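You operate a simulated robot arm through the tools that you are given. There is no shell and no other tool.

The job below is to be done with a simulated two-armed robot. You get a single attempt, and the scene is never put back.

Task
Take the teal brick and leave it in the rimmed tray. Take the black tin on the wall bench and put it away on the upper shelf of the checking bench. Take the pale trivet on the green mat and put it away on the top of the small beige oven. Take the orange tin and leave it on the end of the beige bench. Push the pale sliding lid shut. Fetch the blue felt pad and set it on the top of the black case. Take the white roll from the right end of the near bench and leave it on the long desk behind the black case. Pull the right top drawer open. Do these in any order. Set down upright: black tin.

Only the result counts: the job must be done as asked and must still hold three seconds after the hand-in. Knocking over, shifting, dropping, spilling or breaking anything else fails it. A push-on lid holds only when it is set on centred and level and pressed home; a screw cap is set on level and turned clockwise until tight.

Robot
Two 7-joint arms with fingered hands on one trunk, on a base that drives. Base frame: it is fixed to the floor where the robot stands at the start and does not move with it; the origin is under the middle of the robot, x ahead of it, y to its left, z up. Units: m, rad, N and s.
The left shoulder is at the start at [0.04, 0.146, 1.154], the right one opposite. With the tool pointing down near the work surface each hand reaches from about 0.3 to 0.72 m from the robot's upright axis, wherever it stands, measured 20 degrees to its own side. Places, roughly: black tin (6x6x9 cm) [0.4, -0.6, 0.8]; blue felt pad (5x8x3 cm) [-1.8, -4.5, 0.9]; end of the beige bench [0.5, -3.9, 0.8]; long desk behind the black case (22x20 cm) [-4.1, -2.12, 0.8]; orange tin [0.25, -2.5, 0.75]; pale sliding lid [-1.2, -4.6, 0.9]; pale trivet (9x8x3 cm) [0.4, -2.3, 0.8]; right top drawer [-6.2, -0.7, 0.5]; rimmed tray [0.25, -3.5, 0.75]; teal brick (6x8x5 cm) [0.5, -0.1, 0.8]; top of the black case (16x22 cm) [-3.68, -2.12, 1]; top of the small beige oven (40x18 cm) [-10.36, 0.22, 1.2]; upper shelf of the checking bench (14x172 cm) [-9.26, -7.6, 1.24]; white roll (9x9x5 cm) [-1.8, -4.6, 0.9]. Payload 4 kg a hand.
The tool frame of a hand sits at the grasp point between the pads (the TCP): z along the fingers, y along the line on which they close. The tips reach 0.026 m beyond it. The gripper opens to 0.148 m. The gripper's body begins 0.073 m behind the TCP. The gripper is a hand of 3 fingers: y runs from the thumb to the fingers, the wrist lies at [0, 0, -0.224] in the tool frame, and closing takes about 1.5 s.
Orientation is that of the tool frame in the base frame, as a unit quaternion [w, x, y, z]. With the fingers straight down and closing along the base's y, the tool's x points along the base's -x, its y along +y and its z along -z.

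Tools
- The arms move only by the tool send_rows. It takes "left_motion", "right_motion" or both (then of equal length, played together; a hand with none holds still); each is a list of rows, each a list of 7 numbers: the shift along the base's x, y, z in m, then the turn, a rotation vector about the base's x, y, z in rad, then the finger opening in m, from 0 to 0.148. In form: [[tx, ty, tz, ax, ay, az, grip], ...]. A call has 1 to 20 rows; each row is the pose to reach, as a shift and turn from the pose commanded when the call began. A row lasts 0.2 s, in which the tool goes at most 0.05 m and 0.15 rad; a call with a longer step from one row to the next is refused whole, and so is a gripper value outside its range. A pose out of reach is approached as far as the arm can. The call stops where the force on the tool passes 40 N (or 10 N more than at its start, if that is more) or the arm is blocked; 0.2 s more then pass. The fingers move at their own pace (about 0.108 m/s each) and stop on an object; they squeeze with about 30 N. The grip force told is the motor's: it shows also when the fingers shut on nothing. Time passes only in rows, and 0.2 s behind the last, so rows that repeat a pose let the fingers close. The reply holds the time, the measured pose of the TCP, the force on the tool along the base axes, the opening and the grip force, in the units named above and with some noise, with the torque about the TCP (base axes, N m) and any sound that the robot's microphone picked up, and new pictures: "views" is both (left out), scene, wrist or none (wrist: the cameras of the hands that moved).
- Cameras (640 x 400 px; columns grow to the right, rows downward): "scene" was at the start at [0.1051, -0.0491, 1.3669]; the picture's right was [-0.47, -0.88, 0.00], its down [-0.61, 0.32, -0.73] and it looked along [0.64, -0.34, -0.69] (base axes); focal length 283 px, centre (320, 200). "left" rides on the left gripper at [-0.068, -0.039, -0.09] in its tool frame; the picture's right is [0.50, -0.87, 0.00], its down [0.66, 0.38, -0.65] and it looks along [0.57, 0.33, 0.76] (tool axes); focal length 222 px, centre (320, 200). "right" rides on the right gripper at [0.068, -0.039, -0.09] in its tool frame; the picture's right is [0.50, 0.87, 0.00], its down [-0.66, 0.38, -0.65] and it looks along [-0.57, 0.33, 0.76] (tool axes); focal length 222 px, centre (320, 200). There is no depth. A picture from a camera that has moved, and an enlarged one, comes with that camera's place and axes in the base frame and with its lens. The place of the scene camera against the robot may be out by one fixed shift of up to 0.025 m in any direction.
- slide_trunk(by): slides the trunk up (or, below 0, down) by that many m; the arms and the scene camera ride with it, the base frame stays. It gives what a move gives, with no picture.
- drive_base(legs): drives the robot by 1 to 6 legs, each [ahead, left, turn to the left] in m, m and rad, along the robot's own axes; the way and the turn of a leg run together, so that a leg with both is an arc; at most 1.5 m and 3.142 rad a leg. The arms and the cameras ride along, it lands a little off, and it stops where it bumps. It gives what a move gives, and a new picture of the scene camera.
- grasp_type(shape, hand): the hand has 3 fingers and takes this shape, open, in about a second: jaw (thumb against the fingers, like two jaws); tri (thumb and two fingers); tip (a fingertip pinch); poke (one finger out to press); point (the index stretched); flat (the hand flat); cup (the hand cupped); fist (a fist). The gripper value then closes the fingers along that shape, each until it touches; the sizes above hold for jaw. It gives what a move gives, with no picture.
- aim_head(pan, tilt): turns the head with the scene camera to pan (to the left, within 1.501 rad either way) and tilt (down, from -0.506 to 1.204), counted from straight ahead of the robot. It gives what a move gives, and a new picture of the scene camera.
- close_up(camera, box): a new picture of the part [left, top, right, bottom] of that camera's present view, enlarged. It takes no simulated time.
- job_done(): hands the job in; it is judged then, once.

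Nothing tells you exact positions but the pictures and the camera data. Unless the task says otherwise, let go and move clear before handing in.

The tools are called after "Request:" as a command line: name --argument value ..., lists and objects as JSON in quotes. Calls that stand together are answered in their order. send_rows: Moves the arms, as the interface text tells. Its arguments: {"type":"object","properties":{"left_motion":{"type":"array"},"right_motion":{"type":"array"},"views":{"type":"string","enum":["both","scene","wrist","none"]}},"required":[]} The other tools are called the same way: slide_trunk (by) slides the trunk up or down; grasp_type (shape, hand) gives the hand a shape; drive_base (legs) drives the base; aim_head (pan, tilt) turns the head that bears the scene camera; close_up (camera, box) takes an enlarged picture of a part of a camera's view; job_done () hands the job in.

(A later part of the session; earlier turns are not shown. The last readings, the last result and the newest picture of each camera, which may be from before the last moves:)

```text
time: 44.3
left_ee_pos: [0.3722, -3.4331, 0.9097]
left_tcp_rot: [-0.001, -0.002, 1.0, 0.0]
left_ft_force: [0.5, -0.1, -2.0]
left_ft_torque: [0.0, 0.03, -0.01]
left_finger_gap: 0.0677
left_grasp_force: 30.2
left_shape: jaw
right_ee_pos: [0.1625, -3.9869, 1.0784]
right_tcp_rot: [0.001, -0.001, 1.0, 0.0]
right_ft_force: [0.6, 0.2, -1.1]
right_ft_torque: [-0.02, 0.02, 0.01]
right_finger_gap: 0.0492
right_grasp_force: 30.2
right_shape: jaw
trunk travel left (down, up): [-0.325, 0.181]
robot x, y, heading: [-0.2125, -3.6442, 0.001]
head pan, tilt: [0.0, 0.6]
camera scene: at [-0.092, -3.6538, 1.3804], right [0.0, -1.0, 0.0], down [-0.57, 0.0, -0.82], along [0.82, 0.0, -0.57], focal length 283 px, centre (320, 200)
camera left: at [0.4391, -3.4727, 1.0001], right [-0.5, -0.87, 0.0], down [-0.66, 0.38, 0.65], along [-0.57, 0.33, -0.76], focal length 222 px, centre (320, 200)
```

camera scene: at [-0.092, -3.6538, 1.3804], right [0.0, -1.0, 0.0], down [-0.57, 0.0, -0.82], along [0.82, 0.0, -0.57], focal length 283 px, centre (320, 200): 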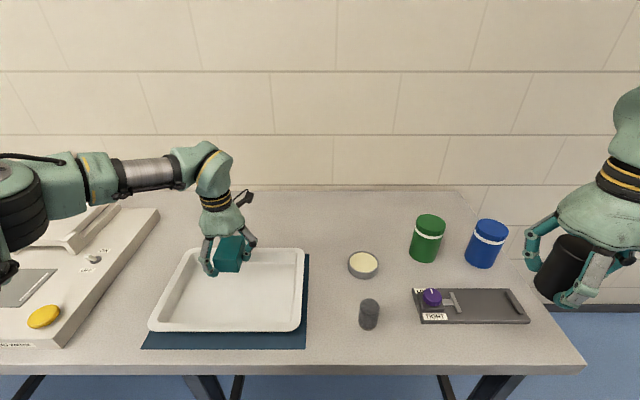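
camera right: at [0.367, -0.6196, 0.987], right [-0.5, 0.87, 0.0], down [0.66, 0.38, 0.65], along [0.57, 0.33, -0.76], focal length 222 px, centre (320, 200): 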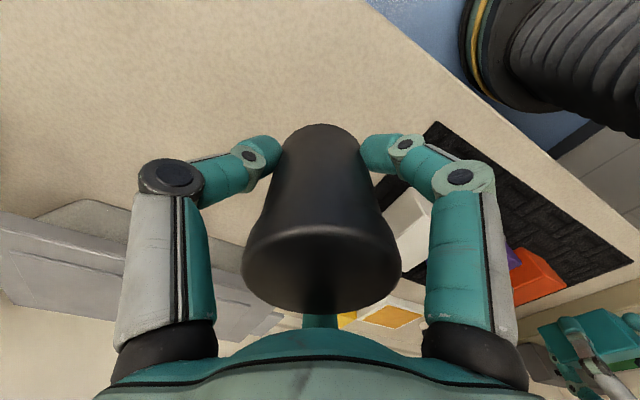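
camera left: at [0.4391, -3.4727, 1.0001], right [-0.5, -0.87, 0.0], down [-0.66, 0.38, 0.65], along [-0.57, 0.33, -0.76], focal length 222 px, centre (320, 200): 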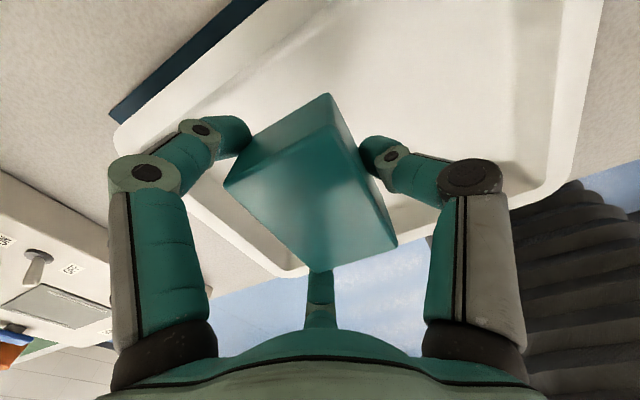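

The brick is well inside the tray; I'll lower to the tray floor, slowly at the end, watching the force.

Request:
send_rows --left_motion '[[-0.01, -0.005, -0.02, 0, 0, 0, 0.0], [-0.02, -0.012, -0.045, 0, 0, 0, 0.0], [-0.022, -0.015, -0.06, 0, 0, 0, 0.0], [-0.022, -0.015, -0.067, 0, 0, 0, 0.0], [-0.022, -0.015, -0.071, 0, 0, 0, 0.0]]' --views "both"

```text
time: 45.5
left_ee_pos: [0.349, -3.4485, 0.8387]
left_tcp_rot: [0.0, 0.0, 1.0, 0.0]
left_ft_force: [0.8, -0.1, -0.9]
left_ft_torque: [-0.02, 0.02, 0.02]
left_finger_gap: 0.0675
left_grasp_force: 30.0
left_shape: jaw
right_ee_pos: [0.1628, -3.9877, 1.0781]
right_tcp_rot: [0.0, 0.0, 1.0, 0.0]
right_ft_force: [0.1, -0.4, -2.2]
right_ft_torque: [0.05, 0.0, -0.01]
right_finger_gap: 0.049
right_grasp_force: 30.4
right_shape: jaw
trunk travel left (down, up): [-0.325, 0.181]
robot x, y, heading: [-0.2137, -3.6479, -0.001]
head pan, tilt: [0.0, 0.6]
camera scene: at [-0.0927, -3.6545, 1.3805], right [0.0, -1.0, 0.0], down [-0.57, 0.0, -0.82], along [0.82, 0.0, -0.57], focal length 283 px, centre (320, 200)
camera left: at [0.417, -3.4891, 0.9292], right [-0.5, -0.87, 0.0], down [-0.66, 0.38, 0.65], along [-0.57, 0.33, -0.76], focal length 222 px, centre (320, 200)
```

scene: 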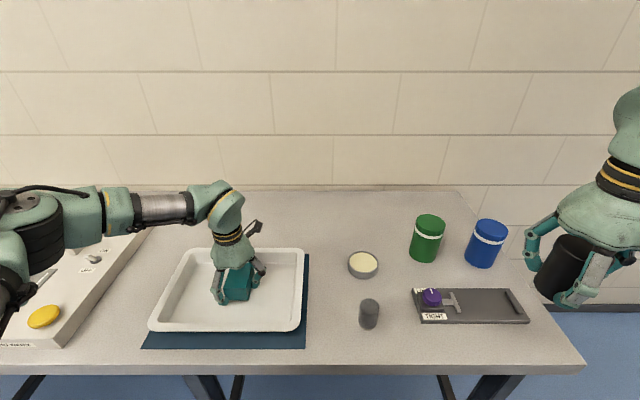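
left: 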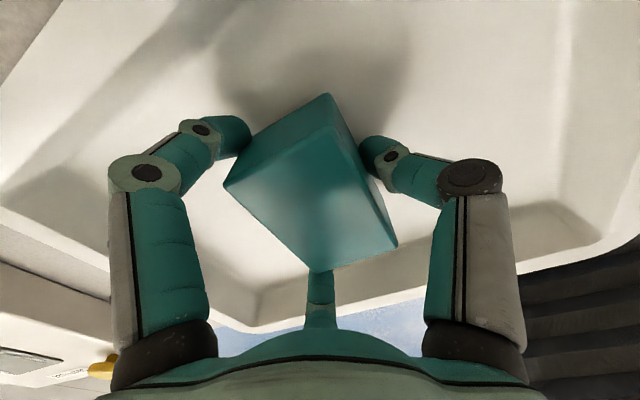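

No contact yet at 0.839; I'll keep lowering in small steps.

Request:
send_rows --left_motion '[[0, 0, -0.004, 0, 0, 0, 0.0], [0, 0, -0.008, 0, 0, 0, 0.0], [0, 0, -0.012, 0, 0, 0, 0.0]]' --views "none"

```text
time: 46.3
left_ee_pos: [0.3482, -3.4488, 0.8338]
left_tcp_rot: [0.004, -0.001, 1.0, -0.001]
left_ft_force: [-1.6, 2.9, 32.3]
left_ft_torque: [0.82, 0.44, -0.05]
left_finger_gap: 0.0674
left_grasp_force: 30.5
left_shape: jaw
right_ee_pos: [0.1594, -3.9885, 1.0785]
right_tcp_rot: [0.002, -0.001, 1.0, 0.001]
right_ft_force: [0.0, -0.7, -2.0]
right_ft_torque: [-0.01, 0.07, -0.01]
right_finger_gap: 0.0493
right_grasp_force: 30.3
right_shape: jaw
trunk travel left (down, up): [-0.325, 0.181]
robot x, y, heading: [-0.216, -3.645, 0.001]
head pan, tilt: [0.0, 0.6]
```

Contact is at about z = 0.835. I'll ease off the pressure, open, and lift away.

Request:
send_rows --left_motion '[[0, 0, 0.004, 0, 0, 0, 0.0], [0, 0, 0.0075, 0, 0, 0, 0.0], [0, 0, 0.0075, 0, 0, 0, 0.08], [0, 0, 0.0075, 0, 0, 0, 0.1], [0, 0, 0.0075, 0, 0, 0, 0.11], [0, 0, 0.0075, 0, 0, 0, 0.11]]' --views "wrist"

```text
time: 47.7
left_ee_pos: [0.3485, -3.4493, 0.8348]
left_tcp_rot: [0.0, 0.0, 1.0, 0.0]
left_ft_force: [-0.2, -0.2, 0.5]
left_ft_torque: [-0.01, -0.02, 0.0]
left_finger_gap: 0.1098
left_grasp_force: 0.0
left_shape: jaw
right_ee_pos: [0.1617, -3.9882, 1.0784]
right_tcp_rot: [0.001, 0.0, 1.0, 0.001]
right_ft_force: [0.5, -0.3, -0.9]
right_ft_torque: [0.0, 0.0, -0.01]
right_finger_gap: 0.0496
right_grasp_force: 30.1
right_shape: jaw
trunk travel left (down, up): [-0.325, 0.181]
robot x, y, heading: [-0.212, -3.645, -0.005]
head pan, tilt: [0.0, 0.6]
camera left: at [0.4166, -3.4895, 0.9248], right [-0.5, -0.87, 0.0], down [-0.66, 0.38, 0.65], along [-0.57, 0.33, -0.76], focal length 222 px, centre (320, 200)
```

left: 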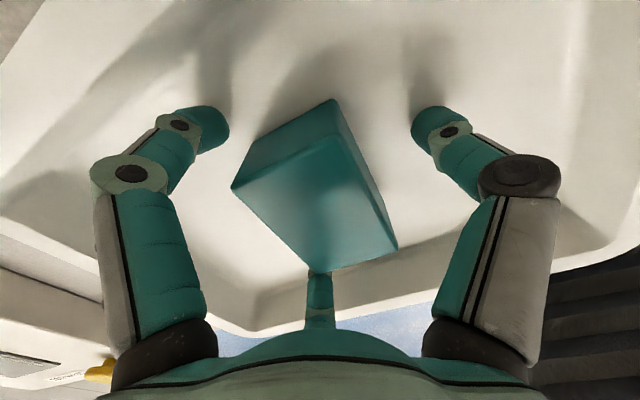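

Brick is resting in the tray. Lifting the left hand clear and tucking it back.

Request:
send_rows --left_motion '[[0, 0, 0.04, 0, 0, 0, 0.11], [0, 0, 0.09, 0, 0, 0, 0.11], [0, 0, 0.14, 0, 0, 0, 0.11], [0, 0, 0.19, 0, 0, 0, 0.11], [-0.02, 0, 0.235, 0, 0, 0, 0.11], [-0.06, 0.0, 0.235, 0, 0, 0, 0.11], [-0.1, 0.0, 0.235, 0, 0, 0, 0.11], [-0.14, 0.0, 0.235, 0, 0, 0, 0.11], [-0.18, 0.0, 0.235, 0, 0, 0, 0.11]]' --views "scene"

```text
time: 49.7
left_ee_pos: [0.168, -3.449, 1.0698]
left_tcp_rot: [0.0, -0.001, 1.0, 0.0]
left_ft_force: [0.0, -0.5, 0.0]
left_ft_torque: [-0.01, -0.03, 0.0]
left_finger_gap: 0.1096
left_grasp_force: 0.1
left_shape: jaw
right_ee_pos: [0.161, -3.9865, 1.078]
right_tcp_rot: [0.001, 0.0, 1.0, 0.001]
right_ft_force: [-0.3, 0.6, -0.7]
right_ft_torque: [-0.01, 0.02, 0.02]
right_finger_gap: 0.0494
right_grasp_force: 29.7
right_shape: jaw
trunk travel left (down, up): [-0.325, 0.181]
robot x, y, heading: [-0.2097, -3.6442, 0.0]
head pan, tilt: [0.0, 0.6]
camera scene: at [-0.094, -3.6538, 1.3806], right [0.0, -1.0, 0.0], down [-0.56, 0.0, -0.83], along [0.83, 0.0, -0.56], focal length 283 px, centre (320, 200)
```

scene: 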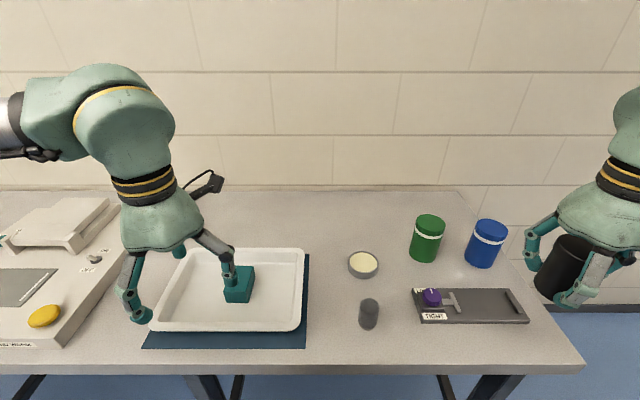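

The brick sits in the tray. I'll look straight down to see how the base sits relative to the bench edge, since the free spot at the bench end (about [0.55, -3.84]) is far from the edge.

Request:
aim_head --pan -0.3 --tilt 1.2

Request:
aim_head --pan -0.35 --tilt 0.75

Request:
close_up --camera "scene" --box '[150, 100, 550, 350]'

```text
time: 50.7
left_ee_pos: [0.1697, -3.4501, 1.0697]
left_tcp_rot: [-0.001, -0.001, 1.0, 0.0]
left_ft_force: [0.6, -0.5, 0.0]
left_ft_torque: [-0.02, -0.01, 0.01]
left_finger_gap: 0.1099
left_grasp_force: 0.0
left_shape: jaw
right_ee_pos: [0.1628, -3.9881, 1.0778]
right_tcp_rot: [-0.001, 0.0, 1.0, 0.0]
right_ft_force: [-0.2, -0.2, -0.7]
right_ft_torque: [0.01, 0.01, 0.0]
right_finger_gap: 0.0492
right_grasp_force: 29.3
right_shape: jaw
trunk travel left (down, up): [-0.325, 0.181]
robot x, y, heading: [-0.2122, -3.6429, 0.003]
head pan, tilt: [-0.3, 1.201]
camera scene: at [-0.1279, -3.671, 1.336], right [-0.29, -0.96, 0.0], down [-0.89, 0.27, -0.36], along [0.35, -0.11, -0.93], focal length 283 px, centre (320, 200)
```

scene: 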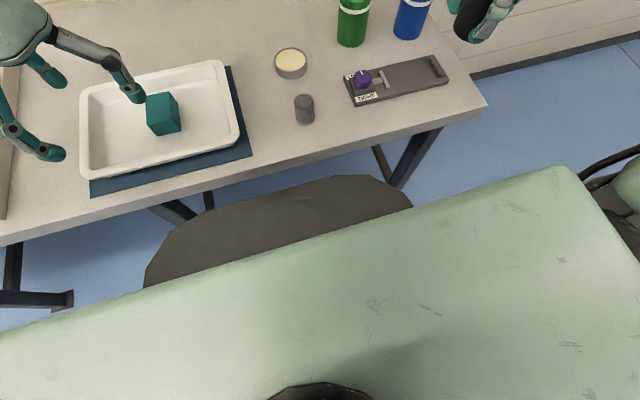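

```text
time: 51.6
left_ee_pos: [0.1702, -3.4483, 1.0701]
left_tcp_rot: [0.0, 0.0, 1.0, 0.001]
left_ft_force: [0.7, -0.2, -1.2]
left_ft_torque: [0.02, 0.0, 0.01]
left_finger_gap: 0.1099
left_grasp_force: 0.0
left_shape: jaw
right_ee_pos: [0.1622, -3.9881, 1.0782]
right_tcp_rot: [-0.001, -0.001, 1.0, 0.0]
right_ft_force: [-0.2, 0.1, -1.6]
right_ft_torque: [0.01, 0.04, -0.03]
right_finger_gap: 0.0493
right_grasp_force: 29.3
right_shape: jaw
trunk travel left (down, up): [-0.325, 0.181]
robot x, y, heading: [-0.2125, -3.6434, -0.002]
head pan, tilt: [-0.351, 0.75]
camera scene: at [-0.1035, -3.683, 1.3676], right [-0.34, -0.94, 0.0], down [-0.64, 0.23, -0.73], along [0.69, -0.25, -0.68], focal length 283 px, centre (320, 200)
```

scene: 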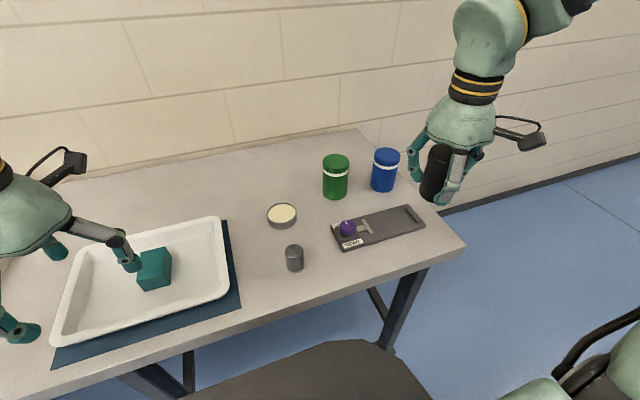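

```text
1.60 times, centred on (350, 225) of scene
camera zoom: at [-0.1035, -3.683, 1.3676], right [-0.34, -0.94, 0.0], down [-0.64, 0.23, -0.73], along [0.69, -0.25, -0.68], focal length 452 px, centre (272, 160)
```

zoom: 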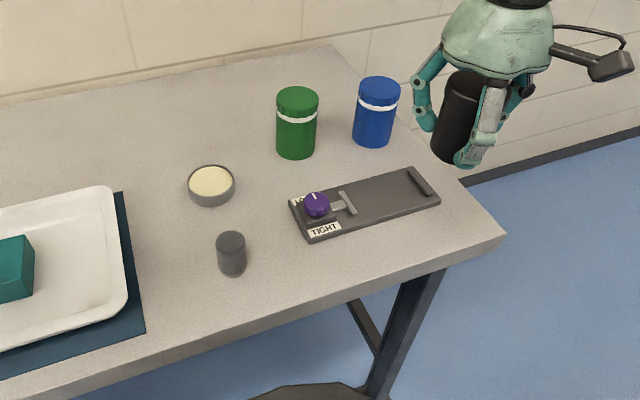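

The base nearly reaches the bench legs, so I'll stay at this stand-off. A good free spot at the bench end is about [0.435, -3.845], between disc, green cup and plate. Now driving left to the green mat for the orange tin.

Request:
drive_base --legs '[[-0.1, 0, 0], [0, 1.1, 0], [0.09, 0, 0]]'

Request:
aim_head --pan 0.1 --tilt 0.8

```text
time: 58.8
left_ee_pos: [0.1722, -2.346, 1.0712]
left_tcp_rot: [0.001, 0.01, 1.0, 0.0]
left_ft_force: [-0.6, -1.8, 0.6]
left_ft_torque: [-0.03, -0.01, -0.04]
left_finger_gap: 0.1098
left_grasp_force: 0.0
left_shape: jaw
right_ee_pos: [0.1545, -2.8843, 1.0782]
right_tcp_rot: [0.001, 0.009, 1.0, 0.001]
right_ft_force: [0.2, -0.4, -0.3]
right_ft_torque: [-0.01, -0.03, 0.04]
right_finger_gap: 0.0492
right_grasp_force: 30.0
right_shape: jaw
trunk travel left (down, up): [-0.325, 0.181]
robot x, y, heading: [-0.2093, -2.5341, -0.016]
head pan, tilt: [-0.351, 0.75]
camera scene: at [-0.1051, -2.5748, 1.3677], right [-0.36, -0.93, 0.0], down [-0.64, 0.25, -0.73], along [0.68, -0.26, -0.68], focal length 283 px, centre (320, 200)
```

scene: 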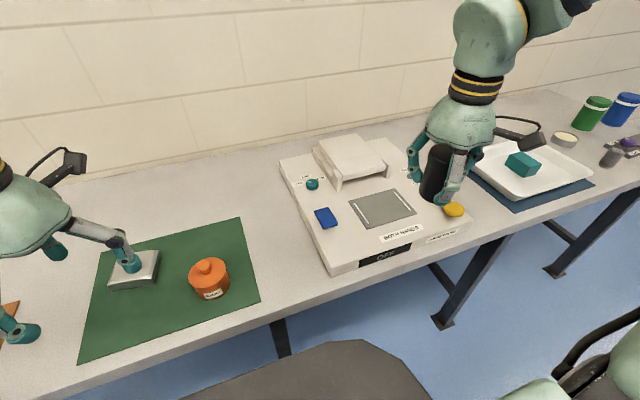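

```text
time: 59.6
left_ee_pos: [0.1736, -2.346, 1.0703]
left_tcp_rot: [0.0, 0.01, 1.0, 0.001]
left_ft_force: [-0.1, 0.2, -0.6]
left_ft_torque: [0.01, 0.02, -0.06]
left_finger_gap: 0.1096
left_grasp_force: 0.0
left_shape: jaw
right_ee_pos: [0.155, -2.8864, 1.0784]
right_tcp_rot: [0.0, 0.01, 1.0, 0.001]
right_ft_force: [-0.2, 0.2, -1.5]
right_ft_torque: [-0.02, -0.01, -0.01]
right_finger_gap: 0.0494
right_grasp_force: 30.2
right_shape: jaw
trunk travel left (down, up): [-0.325, 0.181]
robot x, y, heading: [-0.2097, -2.5306, -0.019]
head pan, tilt: [0.099, 0.799]
camera scene: at [-0.1009, -2.5387, 1.3637], right [0.08, -1.0, 0.0], down [-0.71, -0.06, -0.7], along [0.69, 0.06, -0.72], focal length 283 px, centre (320, 200)
```

scene: 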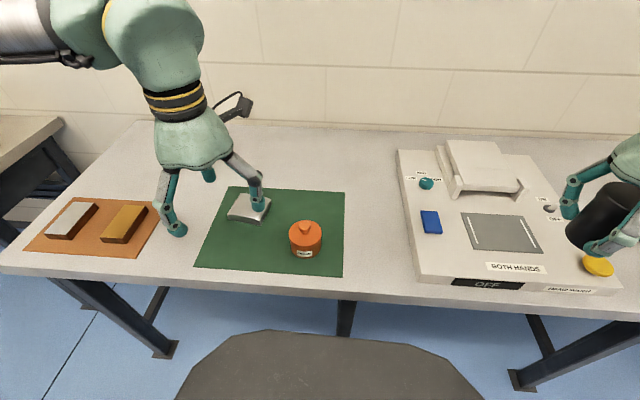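

The orange tin (with a small lid knob) stands on the green mat at about [0.29, -2.45]. Moving the left hand to hover over it for measurement.

Request:
send_rows --left_motion '[[0.03, -0.025, 0, 0, 0, 0, 0.11], [0.06, -0.05, 0, 0, 0, 0, 0.11], [0.09, -0.08, -0.01, 0, 0, 0, 0.11], [0.115, -0.106, -0.04, 0, 0, 0, 0.11], [0.115, -0.106, -0.07, 0, 0, 0, 0.11]]' --views "wrist"

Request:
close_up --camera "left" --box '[200, 0, 440, 150]'

```text
time: 60.9
left_ee_pos: [0.2891, -2.4535, 1.0]
left_tcp_rot: [0.001, 0.009, 1.0, -0.001]
left_ft_force: [-0.4, -0.5, 0.7]
left_ft_torque: [-0.04, -0.01, 0.02]
left_finger_gap: 0.1095
left_grasp_force: 0.1
left_shape: jaw
right_ee_pos: [0.1559, -2.8841, 1.0773]
right_tcp_rot: [0.0, 0.01, 1.0, 0.001]
right_ft_force: [-0.4, 0.3, -0.8]
right_ft_torque: [0.02, 0.0, -0.02]
right_finger_gap: 0.0492
right_grasp_force: 30.2
right_shape: jaw
trunk travel left (down, up): [-0.325, 0.181]
robot x, y, heading: [-0.2149, -2.5321, -0.019]
head pan, tilt: [0.099, 0.799]
camera left: at [0.3563, -2.4945, 1.0903], right [-0.52, -0.86, 0.0], down [-0.65, 0.39, 0.65], along [-0.56, 0.34, -0.76], focal length 222 px, centre (320, 200)
```

left: 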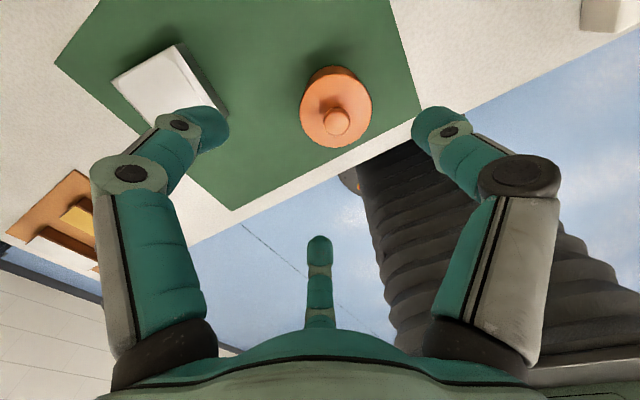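

```text
2.67 times, centred on (320, 75) of left
camera zoom: at [0.3563, -2.4945, 1.0903], right [-0.52, -0.86, 0.0], down [-0.65, 0.39, 0.65], along [-0.56, 0.34, -0.76], focal length 592 px, centre (320, 533)
```

zoom: 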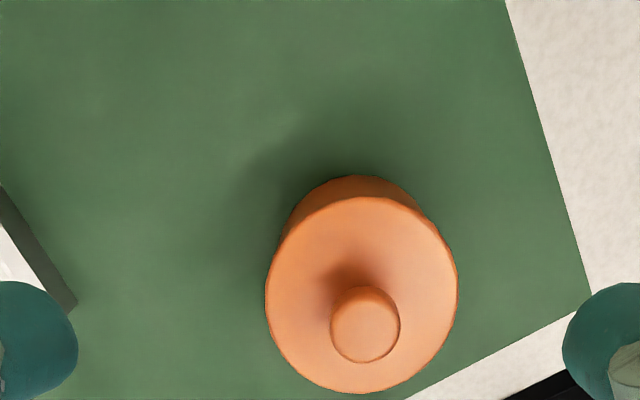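

Request:
send_rows --left_motion '[[-0.006, -0.006, -0.03, 0, 0, 0, 0.13], [-0.012, -0.011, -0.06, 0, 0, 0, 0.135], [-0.012, -0.011, -0.06, 0, 0, 0, 0.135]]' --views "wrist"

Request:
close_up --camera "left" --box '[200, 30, 440, 180]'

```text
time: 61.6
left_ee_pos: [0.2761, -2.4658, 0.9429]
left_tcp_rot: [0.0, 0.01, 1.0, 0.0]
left_ft_force: [0.2, -0.1, -0.1]
left_ft_torque: [0.0, 0.03, -0.02]
left_finger_gap: 0.1347
left_grasp_force: 0.2
left_shape: jaw
right_ee_pos: [0.1558, -2.8867, 1.0786]
right_tcp_rot: [-0.001, 0.009, 1.0, 0.0]
right_ft_force: [-0.2, -0.1, -1.0]
right_ft_torque: [-0.03, 0.02, -0.01]
right_finger_gap: 0.0492
right_grasp_force: 30.0
right_shape: jaw
trunk travel left (down, up): [-0.325, 0.181]
robot x, y, heading: [-0.2119, -2.535, -0.017]
head pan, tilt: [0.099, 0.799]
camera left: at [0.3433, -2.5077, 1.0311], right [-0.52, -0.86, 0.0], down [-0.65, 0.39, 0.65], along [-0.56, 0.34, -0.76], focal length 222 px, centre (320, 200)
```

left: 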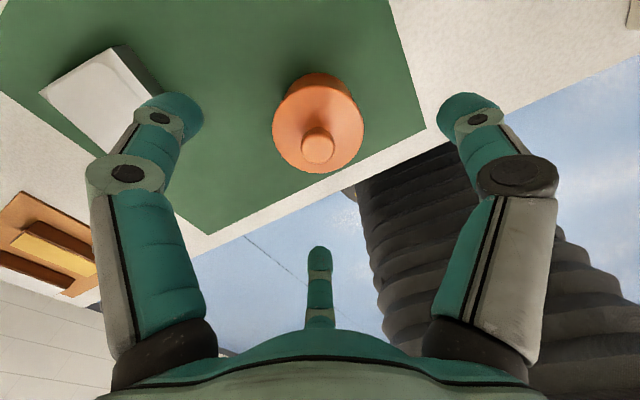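

```text
2.67 times, centred on (320, 105) of left
camera zoom: at [0.3433, -2.5077, 1.0311], right [-0.52, -0.86, 0.0], down [-0.65, 0.39, 0.65], along [-0.56, 0.34, -0.76], focal length 592 px, centre (320, 453)
```

zoom: 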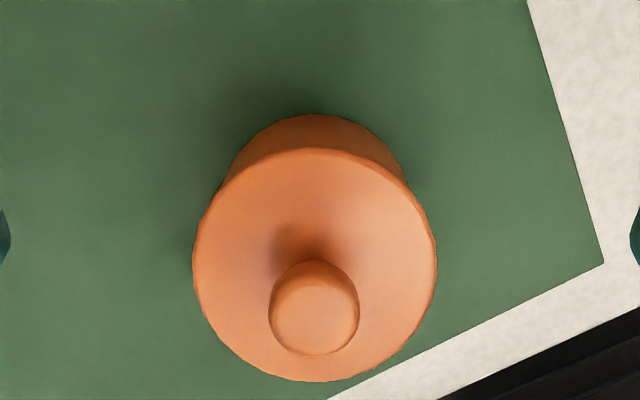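

The orange tin's centre is [0.278, -2.466], about 7.7 cm wide, top at 0.851 plus a knob. Lowering around its body and closing.

Request:
send_rows --left_motion '[[0.002, 0.0013, -0.03, 0, 0, 0, 0.13], [0.002, 0.0013, -0.06, 0, 0, 0, 0.13], [0.002, 0.0013, -0.09, 0, 0, 0, 0.13], [0.002, 0.0013, -0.11, 0, 0, 0, 0.13], [0.002, 0.0013, -0.117, 0, 0, 0, 0.13], [0.002, 0.0013, -0.117, 0, 0, 0, 0.1], [0.002, 0.0013, -0.117, 0, 0, 0, 0.07], [0.002, 0.0013, -0.117, 0, 0, 0, 0.03], [0.002, 0.0013, -0.117, 0, 0, 0, 0.0], [0.002, 0.0013, -0.117, 0, 0, 0, 0.0], [0.002, 0.0013, -0.117, 0, 0, 0, 0.0]]' --views "wrist"

```text
time: 64.0
left_ee_pos: [0.2774, -2.4645, 0.8283]
left_tcp_rot: [0.004, 0.009, 1.0, -0.001]
left_ft_force: [0.7, -3.9, 35.2]
left_ft_torque: [-0.85, 0.02, 0.07]
left_finger_gap: 0.0681
left_grasp_force: 29.6
left_shape: jaw
right_ee_pos: [0.1535, -2.8863, 1.0779]
right_tcp_rot: [0.001, 0.01, 1.0, 0.0]
right_ft_force: [0.3, 0.2, -1.2]
right_ft_torque: [0.01, 0.0, 0.01]
right_finger_gap: 0.0493
right_grasp_force: 29.6
right_shape: jaw
trunk travel left (down, up): [-0.325, 0.181]
robot x, y, heading: [-0.2133, -2.5353, -0.017]
head pan, tilt: [0.099, 0.799]
camera left: at [0.3436, -2.5056, 0.9185], right [-0.52, -0.86, 0.0], down [-0.65, 0.39, 0.65], along [-0.55, 0.34, -0.76], focal length 222 px, centre (320, 200)
```

left: 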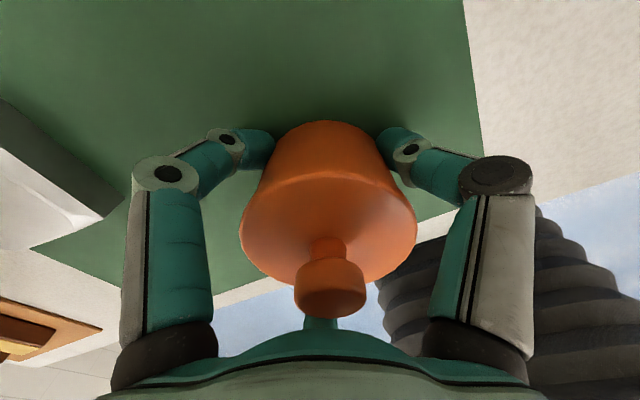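

Gripped with the fingertips brushing the mat. Lifting slowly now.

Request:
send_rows --left_motion '[[0, 0, 0.008, 0, 0, 0, 0.0], [0, 0, 0.016, 0, 0, 0, 0.0], [0, 0, 0.03, 0, 0, 0, 0.0], [0, 0, 0.06, 0, 0, 0, 0.0], [0, 0, 0.1, 0, 0, 0, 0.0]]' --views "both"

```text
time: 65.2
left_ee_pos: [0.279, -2.464, 0.9251]
left_tcp_rot: [0.0, 0.009, 1.0, 0.0]
left_ft_force: [-0.5, 0.6, -1.6]
left_ft_torque: [0.0, -0.02, 0.02]
left_finger_gap: 0.0665
left_grasp_force: 29.4
left_shape: jaw
right_ee_pos: [0.1556, -2.8861, 1.0776]
right_tcp_rot: [0.001, 0.009, 1.0, 0.001]
right_ft_force: [0.2, -0.1, -0.6]
right_ft_torque: [-0.02, -0.02, 0.0]
right_finger_gap: 0.049
right_grasp_force: 29.7
right_shape: jaw
trunk travel left (down, up): [-0.325, 0.181]
robot x, y, heading: [-0.2153, -2.5338, -0.023]
head pan, tilt: [0.099, 0.799]
camera scene: at [-0.1015, -2.5389, 1.3637], right [0.08, -1.0, 0.0], down [-0.71, -0.06, -0.7], along [0.7, 0.06, -0.72], focal length 283 px, centre (320, 200)
camera left: at [0.3462, -2.5053, 1.0143], right [-0.52, -0.86, 0.0], down [-0.65, 0.39, 0.65], along [-0.56, 0.34, -0.76], focal length 222 px, centre (320, 200)
```

scene: 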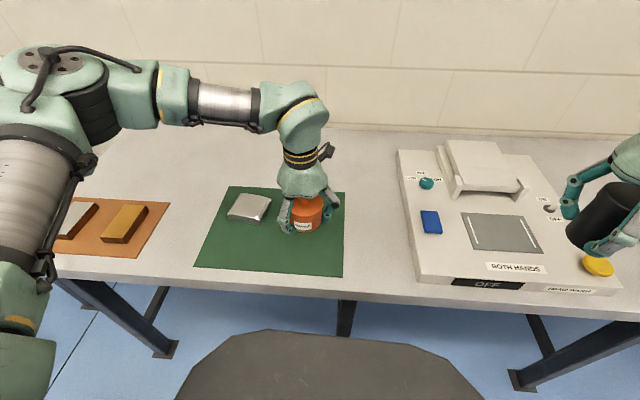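
left: 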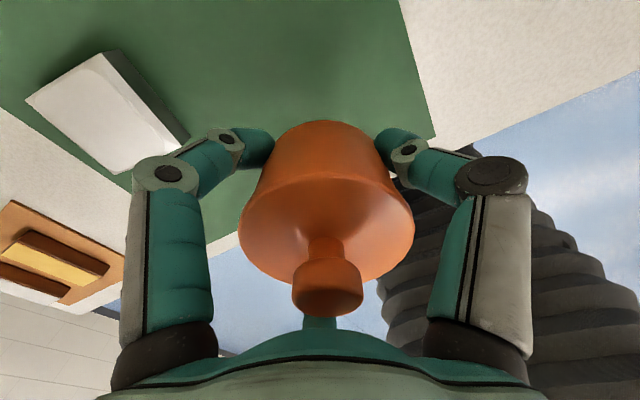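

The orange tin is held. Raising and retracting, then driving right to the bench end.

Request:
send_rows --left_motion '[[0, 0, 0.04, 0, 0, 0, 0.0], [0, 0, 0.08, 0, 0, 0, 0.0], [0, 0, 0.12, 0, 0, 0, 0.0], [-0.02, 0, 0.15, 0, 0, 0, 0.0], [-0.06, 0, 0.15, 0, 0, 0, 0.0], [-0.1, 0, 0.15, 0, 0, 0, 0.0]]' --views "none"

Request:
drive_base --legs '[[-0.1, 0, 0.018], [0, -1.32, 0], [0.1, 0, 0]]'

```text
time: 66.7
left_ee_pos: [0.1783, -2.4619, 1.0758]
left_tcp_rot: [0.001, 0.009, 1.0, 0.0]
left_ft_force: [-0.1, 0.6, -2.0]
left_ft_torque: [-0.01, -0.04, 0.0]
left_finger_gap: 0.0668
left_grasp_force: 29.8
left_shape: jaw
right_ee_pos: [0.1549, -2.8856, 1.0783]
right_tcp_rot: [0.001, 0.01, 1.0, 0.0]
right_ft_force: [0.5, -0.4, -1.1]
right_ft_torque: [0.01, -0.02, 0.03]
right_finger_gap: 0.0493
right_grasp_force: 30.0
right_shape: jaw
trunk travel left (down, up): [-0.325, 0.181]
robot x, y, heading: [-0.216, -2.5344, -0.018]
head pan, tilt: [0.099, 0.799]
```

```text
time: 74.8
left_ee_pos: [0.1652, -3.8024, 1.0761]
left_tcp_rot: [0.001, 0.01, 1.0, 0.0]
left_ft_force: [1.0, 0.4, -2.0]
left_ft_torque: [0.0, 0.0, 0.02]
left_finger_gap: 0.0667
left_grasp_force: 30.1
left_shape: jaw
right_ee_pos: [0.1407, -4.2243, 1.0785]
right_tcp_rot: [0.001, 0.009, 1.0, 0.0]
right_ft_force: [0.2, -0.1, -0.4]
right_ft_torque: [0.01, 0.02, -0.02]
right_finger_gap: 0.0494
right_grasp_force: 30.2
right_shape: jaw
trunk travel left (down, up): [-0.325, 0.181]
robot x, y, heading: [-0.2228, -3.8728, -0.02]
head pan, tilt: [0.099, 0.799]
camera scene: at [-0.115, -3.8778, 1.3637], right [0.08, -1.0, 0.0], down [-0.71, -0.06, -0.7], along [0.7, 0.06, -0.72], focal length 283 px, centre (320, 200)
```

scene: 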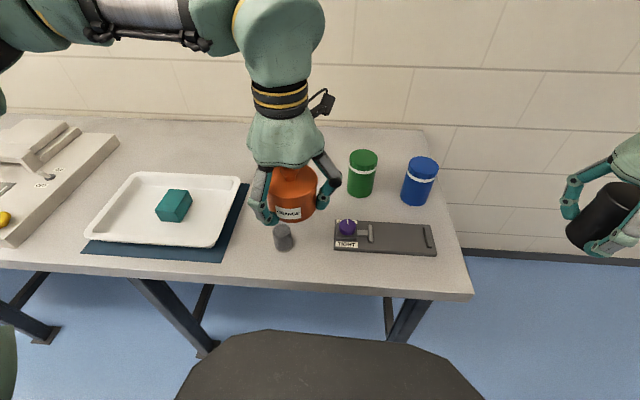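

I've measured the clutter: plate corner [0.37, -3.86], disc [0.44, -3.75], grey cylinder [0.275, -3.74], green cup [0.485, -3.93]. The roomiest reachable spot is about [0.35, -3.80]; I'll move over it while turning the hand 60° so the fingers open between the obstacles.

Request:
send_rows --left_motion '[[0.023, 0.0, 0, 0, 0, 0.13, 0.0], [0.046, 0.0, 0, 0, 0, 0.26, 0.0], [0.069, 0.0, 0, 0, 0, 0.39, 0.0], [0.092, 0.0, 0, 0, 0, 0.52, 0.0], [0.115, 0.0, 0, 0, 0, 0.65, 0.0], [0.138, 0.0, 0, 0, 0, 0.78, 0.0], [0.161, 0.0, 0, 0, 0, 0.91, 0.0], [0.184, 0.002, 0, 0, 0, 1.04, 0.0], [0.184, 0.002, 0, 0, 0, 1.06, 0.0]]' --views "both"

```text
time: 76.8
left_ee_pos: [0.3505, -3.8006, 1.0754]
left_tcp_rot: [0.0, -0.498, 0.867, 0.0]
left_ft_force: [0.3, -0.3, -1.8]
left_ft_torque: [-0.01, 0.04, -0.01]
left_finger_gap: 0.0663
left_grasp_force: 30.2
left_shape: jaw
right_ee_pos: [0.1408, -4.2233, 1.0776]
right_tcp_rot: [0.0, 0.01, 1.0, -0.001]
right_ft_force: [-0.3, 0.3, -0.1]
right_ft_torque: [0.01, 0.01, 0.01]
right_finger_gap: 0.0494
right_grasp_force: 30.2
right_shape: jaw
trunk travel left (down, up): [-0.325, 0.181]
robot x, y, heading: [-0.2257, -3.8714, -0.02]
head pan, tilt: [0.099, 0.799]
camera scene: at [-0.114, -3.8775, 1.3636], right [0.08, -1.0, 0.0], down [-0.71, -0.06, -0.7], along [0.69, 0.06, -0.72], focal length 283 px, centre (320, 200)
camera left: at [0.4185, -3.7622, 1.1648], right [0.5, -0.87, 0.0], down [-0.66, -0.38, 0.65], along [-0.57, -0.32, -0.76], focal length 222 px, centre (320, 200)
```

scene: 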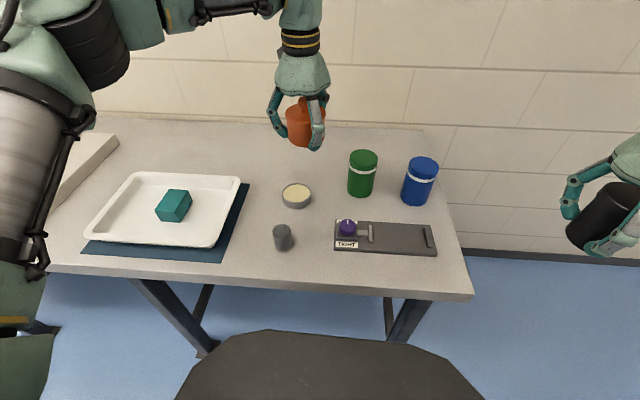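
left: 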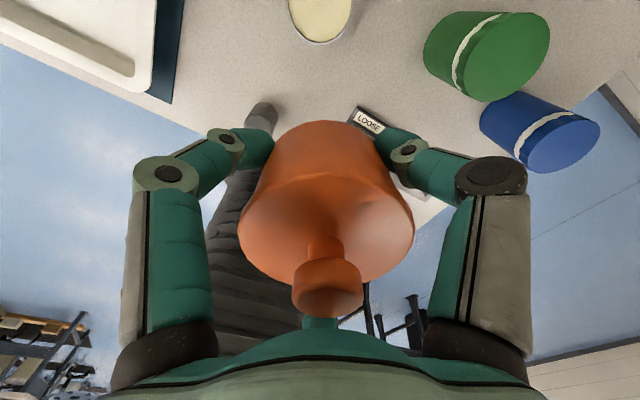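

Request:
close_up --camera "left" --box '[200, 0, 440, 150]'

Request:
close_up --camera "scene" --box '[220, 140, 460, 290]'

```text
2.67 times, centred on (320, 75) of left
camera zoom: at [0.4185, -3.7622, 1.1648], right [0.5, -0.87, 0.0], down [-0.66, -0.38, 0.65], along [-0.57, -0.32, -0.76], focal length 592 px, centre (320, 533)
```

zoom: 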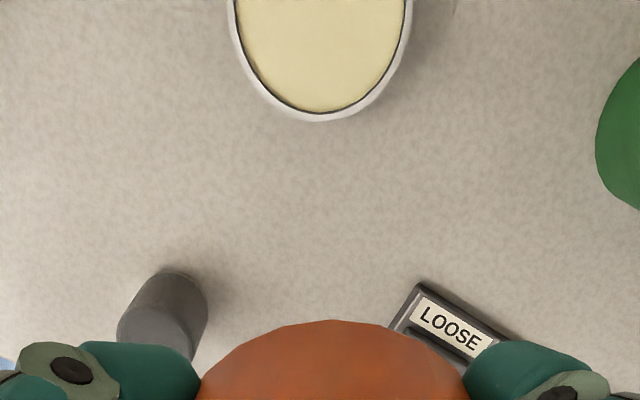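

```text
2.67 times, centred on (340, 215) of scene
camera zoom: at [-0.114, -3.8775, 1.3636], right [0.08, -1.0, 0.0], down [-0.71, -0.06, -0.7], along [0.69, 0.06, -0.72], focal length 754 px, centre (267, 160)
```

zoom: 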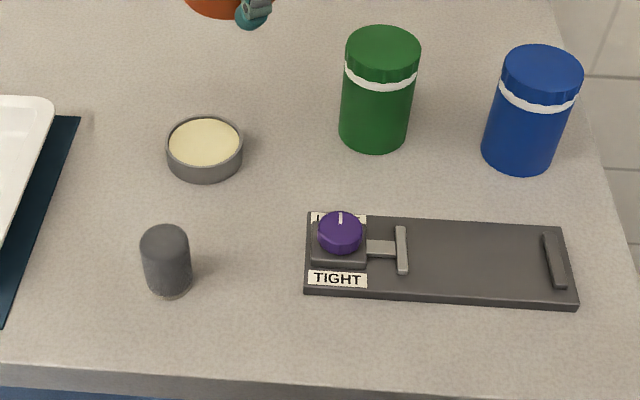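

Refined with the wrist camera: disc [0.423, -3.758] r 4 cm, grey cylinder [0.261, -3.752], plate edge y = -3.87. Best spot is [0.326, -3.806]; moving there and lowering part way.

Request:
send_rows --left_motion '[[-0.0245, -0.005, 0, 0, 0, 0, 0.0], [-0.0245, -0.005, -0.045, 0, 0, 0, 0.0], [-0.0245, -0.005, -0.09, 0, 0, 0, 0.0], [-0.0245, -0.005, -0.135, 0, 0, 0, 0.0], [-0.0245, -0.005, -0.18, 0, 0, 0, 0.0], [-0.0245, -0.005, -0.205, 0, 0, 0, 0.0]]' --views "both"

Request:
close_up --camera "scene" --box '[220, 140, 460, 290]'

```text
time: 78.2
left_ee_pos: [0.3247, -3.8049, 0.8718]
left_tcp_rot: [0.0, -0.497, 0.868, -0.001]
left_ft_force: [-0.2, 0.0, -3.0]
left_ft_torque: [0.0, 0.02, 0.04]
left_finger_gap: 0.0662
left_grasp_force: 30.3
left_shape: jaw
right_ee_pos: [0.1434, -4.2254, 1.0782]
right_tcp_rot: [0.0, 0.009, 1.0, 0.0]
right_ft_force: [0.5, -0.2, -0.6]
right_ft_torque: [0.01, -0.01, 0.03]
right_finger_gap: 0.0491
right_grasp_force: 30.2
right_shape: jaw
trunk travel left (down, up): [-0.325, 0.181]
robot x, y, heading: [-0.225, -3.8723, -0.015]
head pan, tilt: [0.099, 0.799]
camera scene: at [-0.1133, -3.8778, 1.3636], right [0.08, -1.0, 0.0], down [-0.72, -0.06, -0.7], along [0.69, 0.06, -0.72], focal length 283 px, centre (320, 200)
camera left: at [0.3928, -3.7683, 0.9607], right [0.49, -0.87, 0.0], down [-0.66, -0.37, 0.65], along [-0.57, -0.32, -0.76], focal length 222 px, centre (320, 200)
```

scene: 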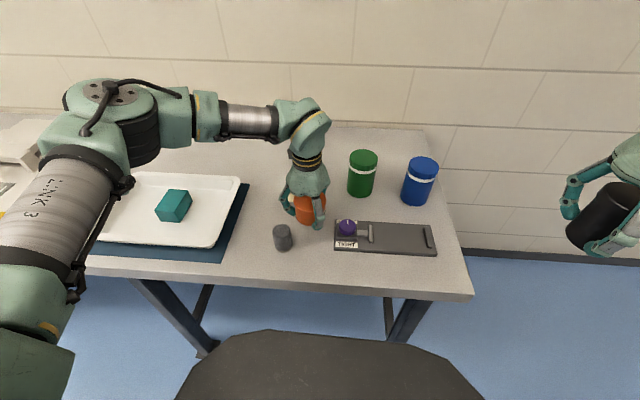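
left: 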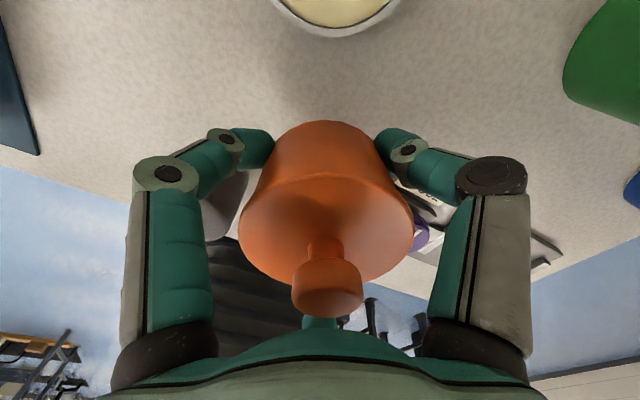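

```text
2.67 times, centred on (340, 215) of scene
camera zoom: at [-0.1133, -3.8778, 1.3636], right [0.08, -1.0, 0.0], down [-0.72, -0.06, -0.7], along [0.69, 0.06, -0.72], focal length 754 px, centre (267, 160)
```

zoom: 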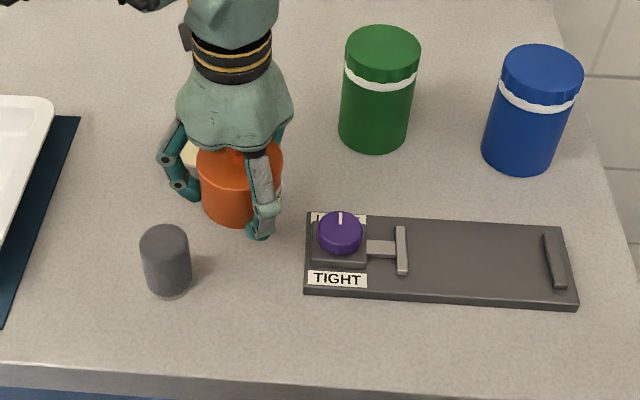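

Clearance looks good all around. Lowering the rest with small steps.

Request:
send_rows --left_motion '[[0, 0, -0.015, 0, 0, 0, 0.0], [0, 0, -0.03, 0, 0, 0, 0.0], [0, 0, -0.036, 0, 0, 0, 0.0], [0, 0, -0.04, 0, 0, 0, 0.0]]' --views "none"

```text
time: 79.2
left_ee_pos: [0.3255, -3.8037, 0.8297]
left_tcp_rot: [0.0, -0.497, 0.868, 0.001]
left_ft_force: [0.7, 0.3, -1.3]
left_ft_torque: [-0.02, 0.0, 0.01]
left_finger_gap: 0.0663
left_grasp_force: 29.5
left_shape: jaw
right_ee_pos: [0.1426, -4.2245, 1.0772]
right_tcp_rot: [0.0, 0.01, 1.0, 0.001]
right_ft_force: [0.3, -0.7, -1.3]
right_ft_torque: [-0.02, 0.02, 0.02]
right_finger_gap: 0.0494
right_grasp_force: 29.8
right_shape: jaw
trunk travel left (down, up): [-0.325, 0.181]
robot x, y, heading: [-0.2285, -3.8765, -0.021]
head pan, tilt: [0.099, 0.799]
```

Request:
send_rows --left_motion '[[0, 0, -0.004, 0, 0, 0, 0.0], [0, 0, -0.008, 0, 0, 0, 0.0]]' --views "none"

```text
time: 79.8
left_ee_pos: [0.3259, -3.8049, 0.8262]
left_tcp_rot: [0.001, -0.496, 0.868, -0.001]
left_ft_force: [-0.3, 0.5, 15.0]
left_ft_torque: [-0.05, 0.29, 0.01]
left_finger_gap: 0.0666
left_grasp_force: 29.9
left_shape: jaw
right_ee_pos: [0.1402, -4.2251, 1.0791]
right_tcp_rot: [0.001, 0.01, 1.0, 0.0]
right_ft_force: [0.4, 0.1, -0.9]
right_ft_torque: [0.01, -0.01, -0.02]
right_finger_gap: 0.049
right_grasp_force: 29.8
right_shape: jaw
trunk travel left (down, up): [-0.325, 0.181]
robot x, y, heading: [-0.2261, -3.873, -0.016]
head pan, tilt: [0.099, 0.799]
```

Contact found. Easing off and opening.

Request:
send_rows --left_motion '[[0, 0, 0.003, 0, 0, 0, 0.0], [0, 0, 0.003, 0, 0, 0, 0.08], [0, 0, 0.003, 0, 0, 0, 0.09], [0, 0, 0.003, 0, 0, 0, 0.1], [0, 0, 0.003, 0, 0, 0, 0.1]]' --views "both"

```text
time: 81.0
left_ee_pos: [0.3254, -3.805, 0.8265]
left_tcp_rot: [0.001, -0.497, 0.868, 0.0]
left_ft_force: [1.4, 0.4, 9.4]
left_ft_torque: [0.07, 0.24, 0.02]
left_finger_gap: 0.0965
left_grasp_force: 0.3
left_shape: jaw
right_ee_pos: [0.1411, -4.2247, 1.0785]
right_tcp_rot: [0.001, 0.01, 1.0, -0.001]
right_ft_force: [-0.3, -0.2, -1.1]
right_ft_torque: [0.0, 0.06, 0.0]
right_finger_gap: 0.0494
right_grasp_force: 30.1
right_shape: jaw
trunk travel left (down, up): [-0.325, 0.181]
robot x, y, heading: [-0.2257, -3.8744, -0.016]
head pan, tilt: [0.099, 0.799]
camera scene: at [-0.1147, -3.8779, 1.3637], right [0.08, -1.0, 0.0], down [-0.71, -0.06, -0.7], along [0.7, 0.06, -0.72], focal length 283 px, centre (320, 200)
camera left: at [0.3932, -3.767, 0.9166], right [0.49, -0.87, 0.0], down [-0.66, -0.37, 0.65], along [-0.57, -0.32, -0.76], focal length 222 px, centre (320, 200)
```

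scene: 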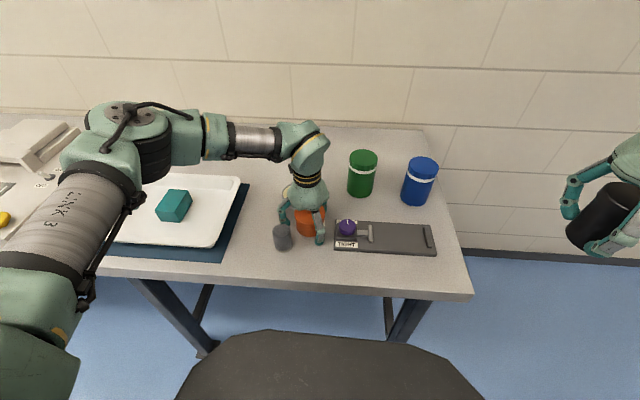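
left: 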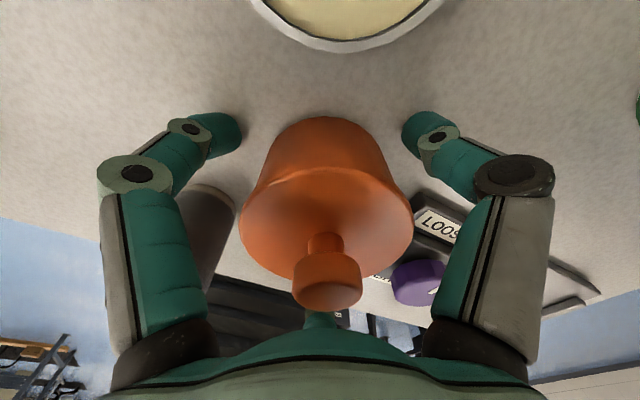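

Released; the tin stands free. Lifting straight up and checking.

Request:
send_rows --left_motion '[[0, 0, 0.015, 0, 0, 0, 0.1], [0, 0, 0.04, 0, 0, 0, 0.1], [0, 0, 0.08, 0, 0, 0, 0.1], [0, 0, 0.13, 0, 0, 0, 0.1], [0, 0, 0.18, 0, 0, 0, 0.1], [0, 0, 0.23, 0, 0, 0, 0.1], [-0.04, 0, 0.24, 0, 0, 0, 0.1], [-0.08, 0, 0.24, 0, 0, 0, 0.1], [-0.12, 0, 0.24, 0, 0, 0, 0.1]]' --views "both"

```text
time: 83.0
left_ee_pos: [0.2045, -3.8071, 1.0645]
left_tcp_rot: [0.001, -0.497, 0.868, 0.0]
left_ft_force: [-0.7, -0.3, -0.1]
left_ft_torque: [0.0, 0.01, 0.0]
left_finger_gap: 0.0996
left_grasp_force: 0.1
left_shape: jaw
right_ee_pos: [0.1408, -4.2259, 1.0782]
right_tcp_rot: [0.001, 0.009, 1.0, 0.0]
right_ft_force: [-0.4, 1.2, -1.5]
right_ft_torque: [-0.01, 0.0, 0.01]
right_finger_gap: 0.0491
right_grasp_force: 30.2
right_shape: jaw
trunk travel left (down, up): [-0.325, 0.181]
robot x, y, heading: [-0.2256, -3.8733, -0.025]
head pan, tilt: [0.099, 0.799]
camera scene: at [-0.1147, -3.8778, 1.3637], right [0.08, -1.0, 0.0], down [-0.71, -0.06, -0.7], along [0.7, 0.06, -0.72], focal length 283 px, centre (320, 200)
camera left: at [0.2733, -3.7682, 1.1555], right [0.49, -0.87, 0.0], down [-0.66, -0.37, 0.65], along [-0.57, -0.32, -0.76], focal length 222 px, centre (320, 200)
```

scene: 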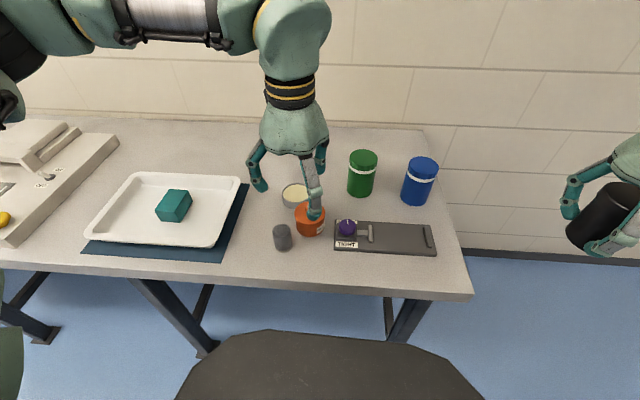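
left: 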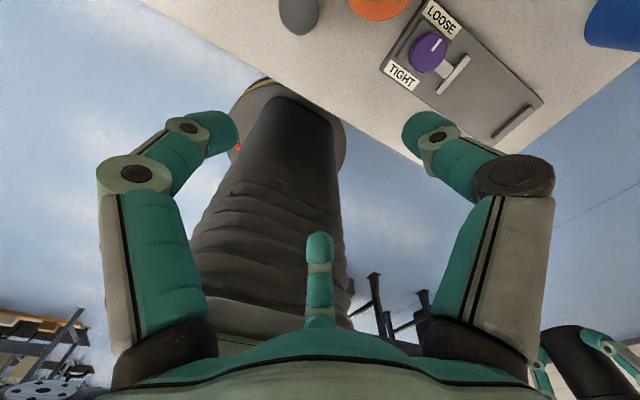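

The orange tin stands on the bench end, nothing disturbed. Next is the pale trivet on the green mat: driving left again.

Request:
drive_base --legs '[[-0.1, 0, 0.02], [0, 1.42, 0], [0.1, 0, 0]]'

Request:
send_rows --left_motion '[[0.02, 0.0, 0, 0, 0, -0.13, 0.12], [0.04, 0.0, 0, 0, 0, -0.26, 0.148], [0.06, 0.0, 0, 0, 0, -0.39, 0.148], [0.08, 0.0, 0, 0, 0, -0.52, 0.148], [0.1, 0.02, 0, 0, 0, -0.65, 0.148], [0.12, 0.04, 0, 0, 0, -0.78, 0.148], [0.14, 0.06, 0, 0, 0, -0.91, 0.148], [0.16, 0.08, 0, 0, 0, -1.04, 0.148]]' --views "both"

```text
time: 91.7
left_ee_pos: [0.181, -2.3495, 1.0651]
left_tcp_rot: [0.001, -0.517, 0.856, 0.0]
left_ft_force: [0.0, 0.1, -1.0]
left_ft_torque: [0.01, -0.02, 0.01]
left_finger_gap: 0.0997
left_grasp_force: 0.1
left_shape: jaw
right_ee_pos: [0.1356, -2.7704, 1.0781]
right_tcp_rot: [0.001, -0.014, 1.0, 0.0]
right_ft_force: [-0.8, -0.2, -0.7]
right_ft_torque: [-0.02, 0.02, 0.01]
right_finger_gap: 0.0491
right_grasp_force: 30.5
right_shape: jaw
trunk travel left (down, up): [-0.325, 0.181]
robot x, y, heading: [-0.2463, -2.434, 0.029]
head pan, tilt: [0.099, 0.799]
camera scene: at [-0.1366, -2.4372, 1.3637], right [0.13, -0.99, 0.0], down [-0.71, -0.09, -0.7], along [0.69, 0.09, -0.72], focal length 283 px, centre (320, 200)
```

scene: 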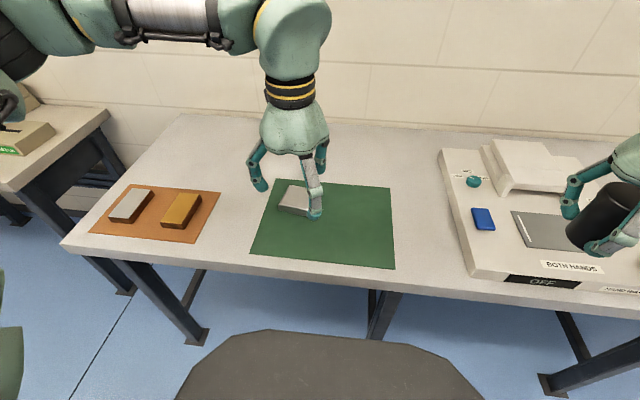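

```text
time: 93.5
left_ee_pos: [0.343, -2.2688, 1.0656]
left_tcp_rot: [0.0, -0.023, 1.0, -0.001]
left_ft_force: [0.4, 0.2, 0.3]
left_ft_torque: [0.0, 0.04, 0.0]
left_finger_gap: 0.1479
left_grasp_force: 0.1
left_shape: jaw
right_ee_pos: [0.1375, -2.7703, 1.0788]
right_tcp_rot: [0.0, -0.014, 1.0, 0.0]
right_ft_force: [0.1, 0.6, -1.1]
right_ft_torque: [0.01, -0.01, 0.07]
right_finger_gap: 0.0492
right_grasp_force: 29.6
right_shape: jaw
trunk travel left (down, up): [-0.325, 0.181]
robot x, y, heading: [-0.2487, -2.4377, 0.031]
head pan, tilt: [0.099, 0.799]
camera scene: at [-0.1346, -2.4367, 1.3636], right [0.13, -0.99, 0.0], down [-0.71, -0.09, -0.7], along [0.69, 0.09, -0.72], focal length 283 px, centre (320, 200)
camera left: at [0.4122, -2.3057, 1.1557], right [-0.46, -0.89, 0.0], down [-0.67, 0.35, 0.65], along [-0.58, 0.3, -0.76], focal length 222 px, centre (320, 200)
```

scene: 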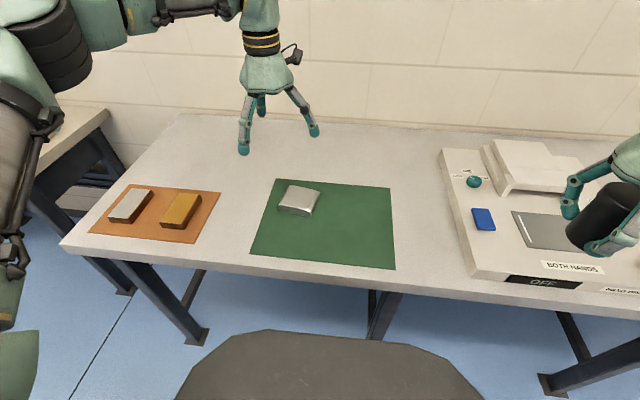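
left: 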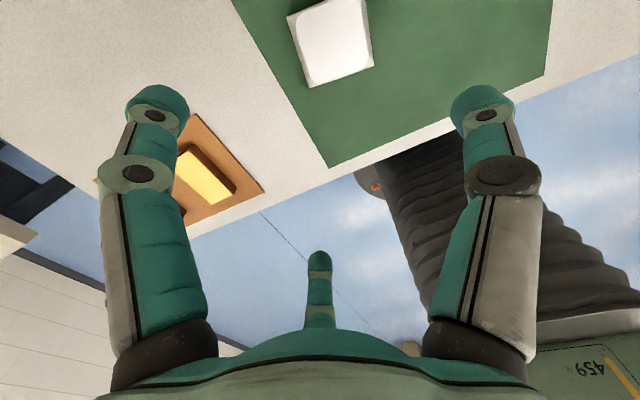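

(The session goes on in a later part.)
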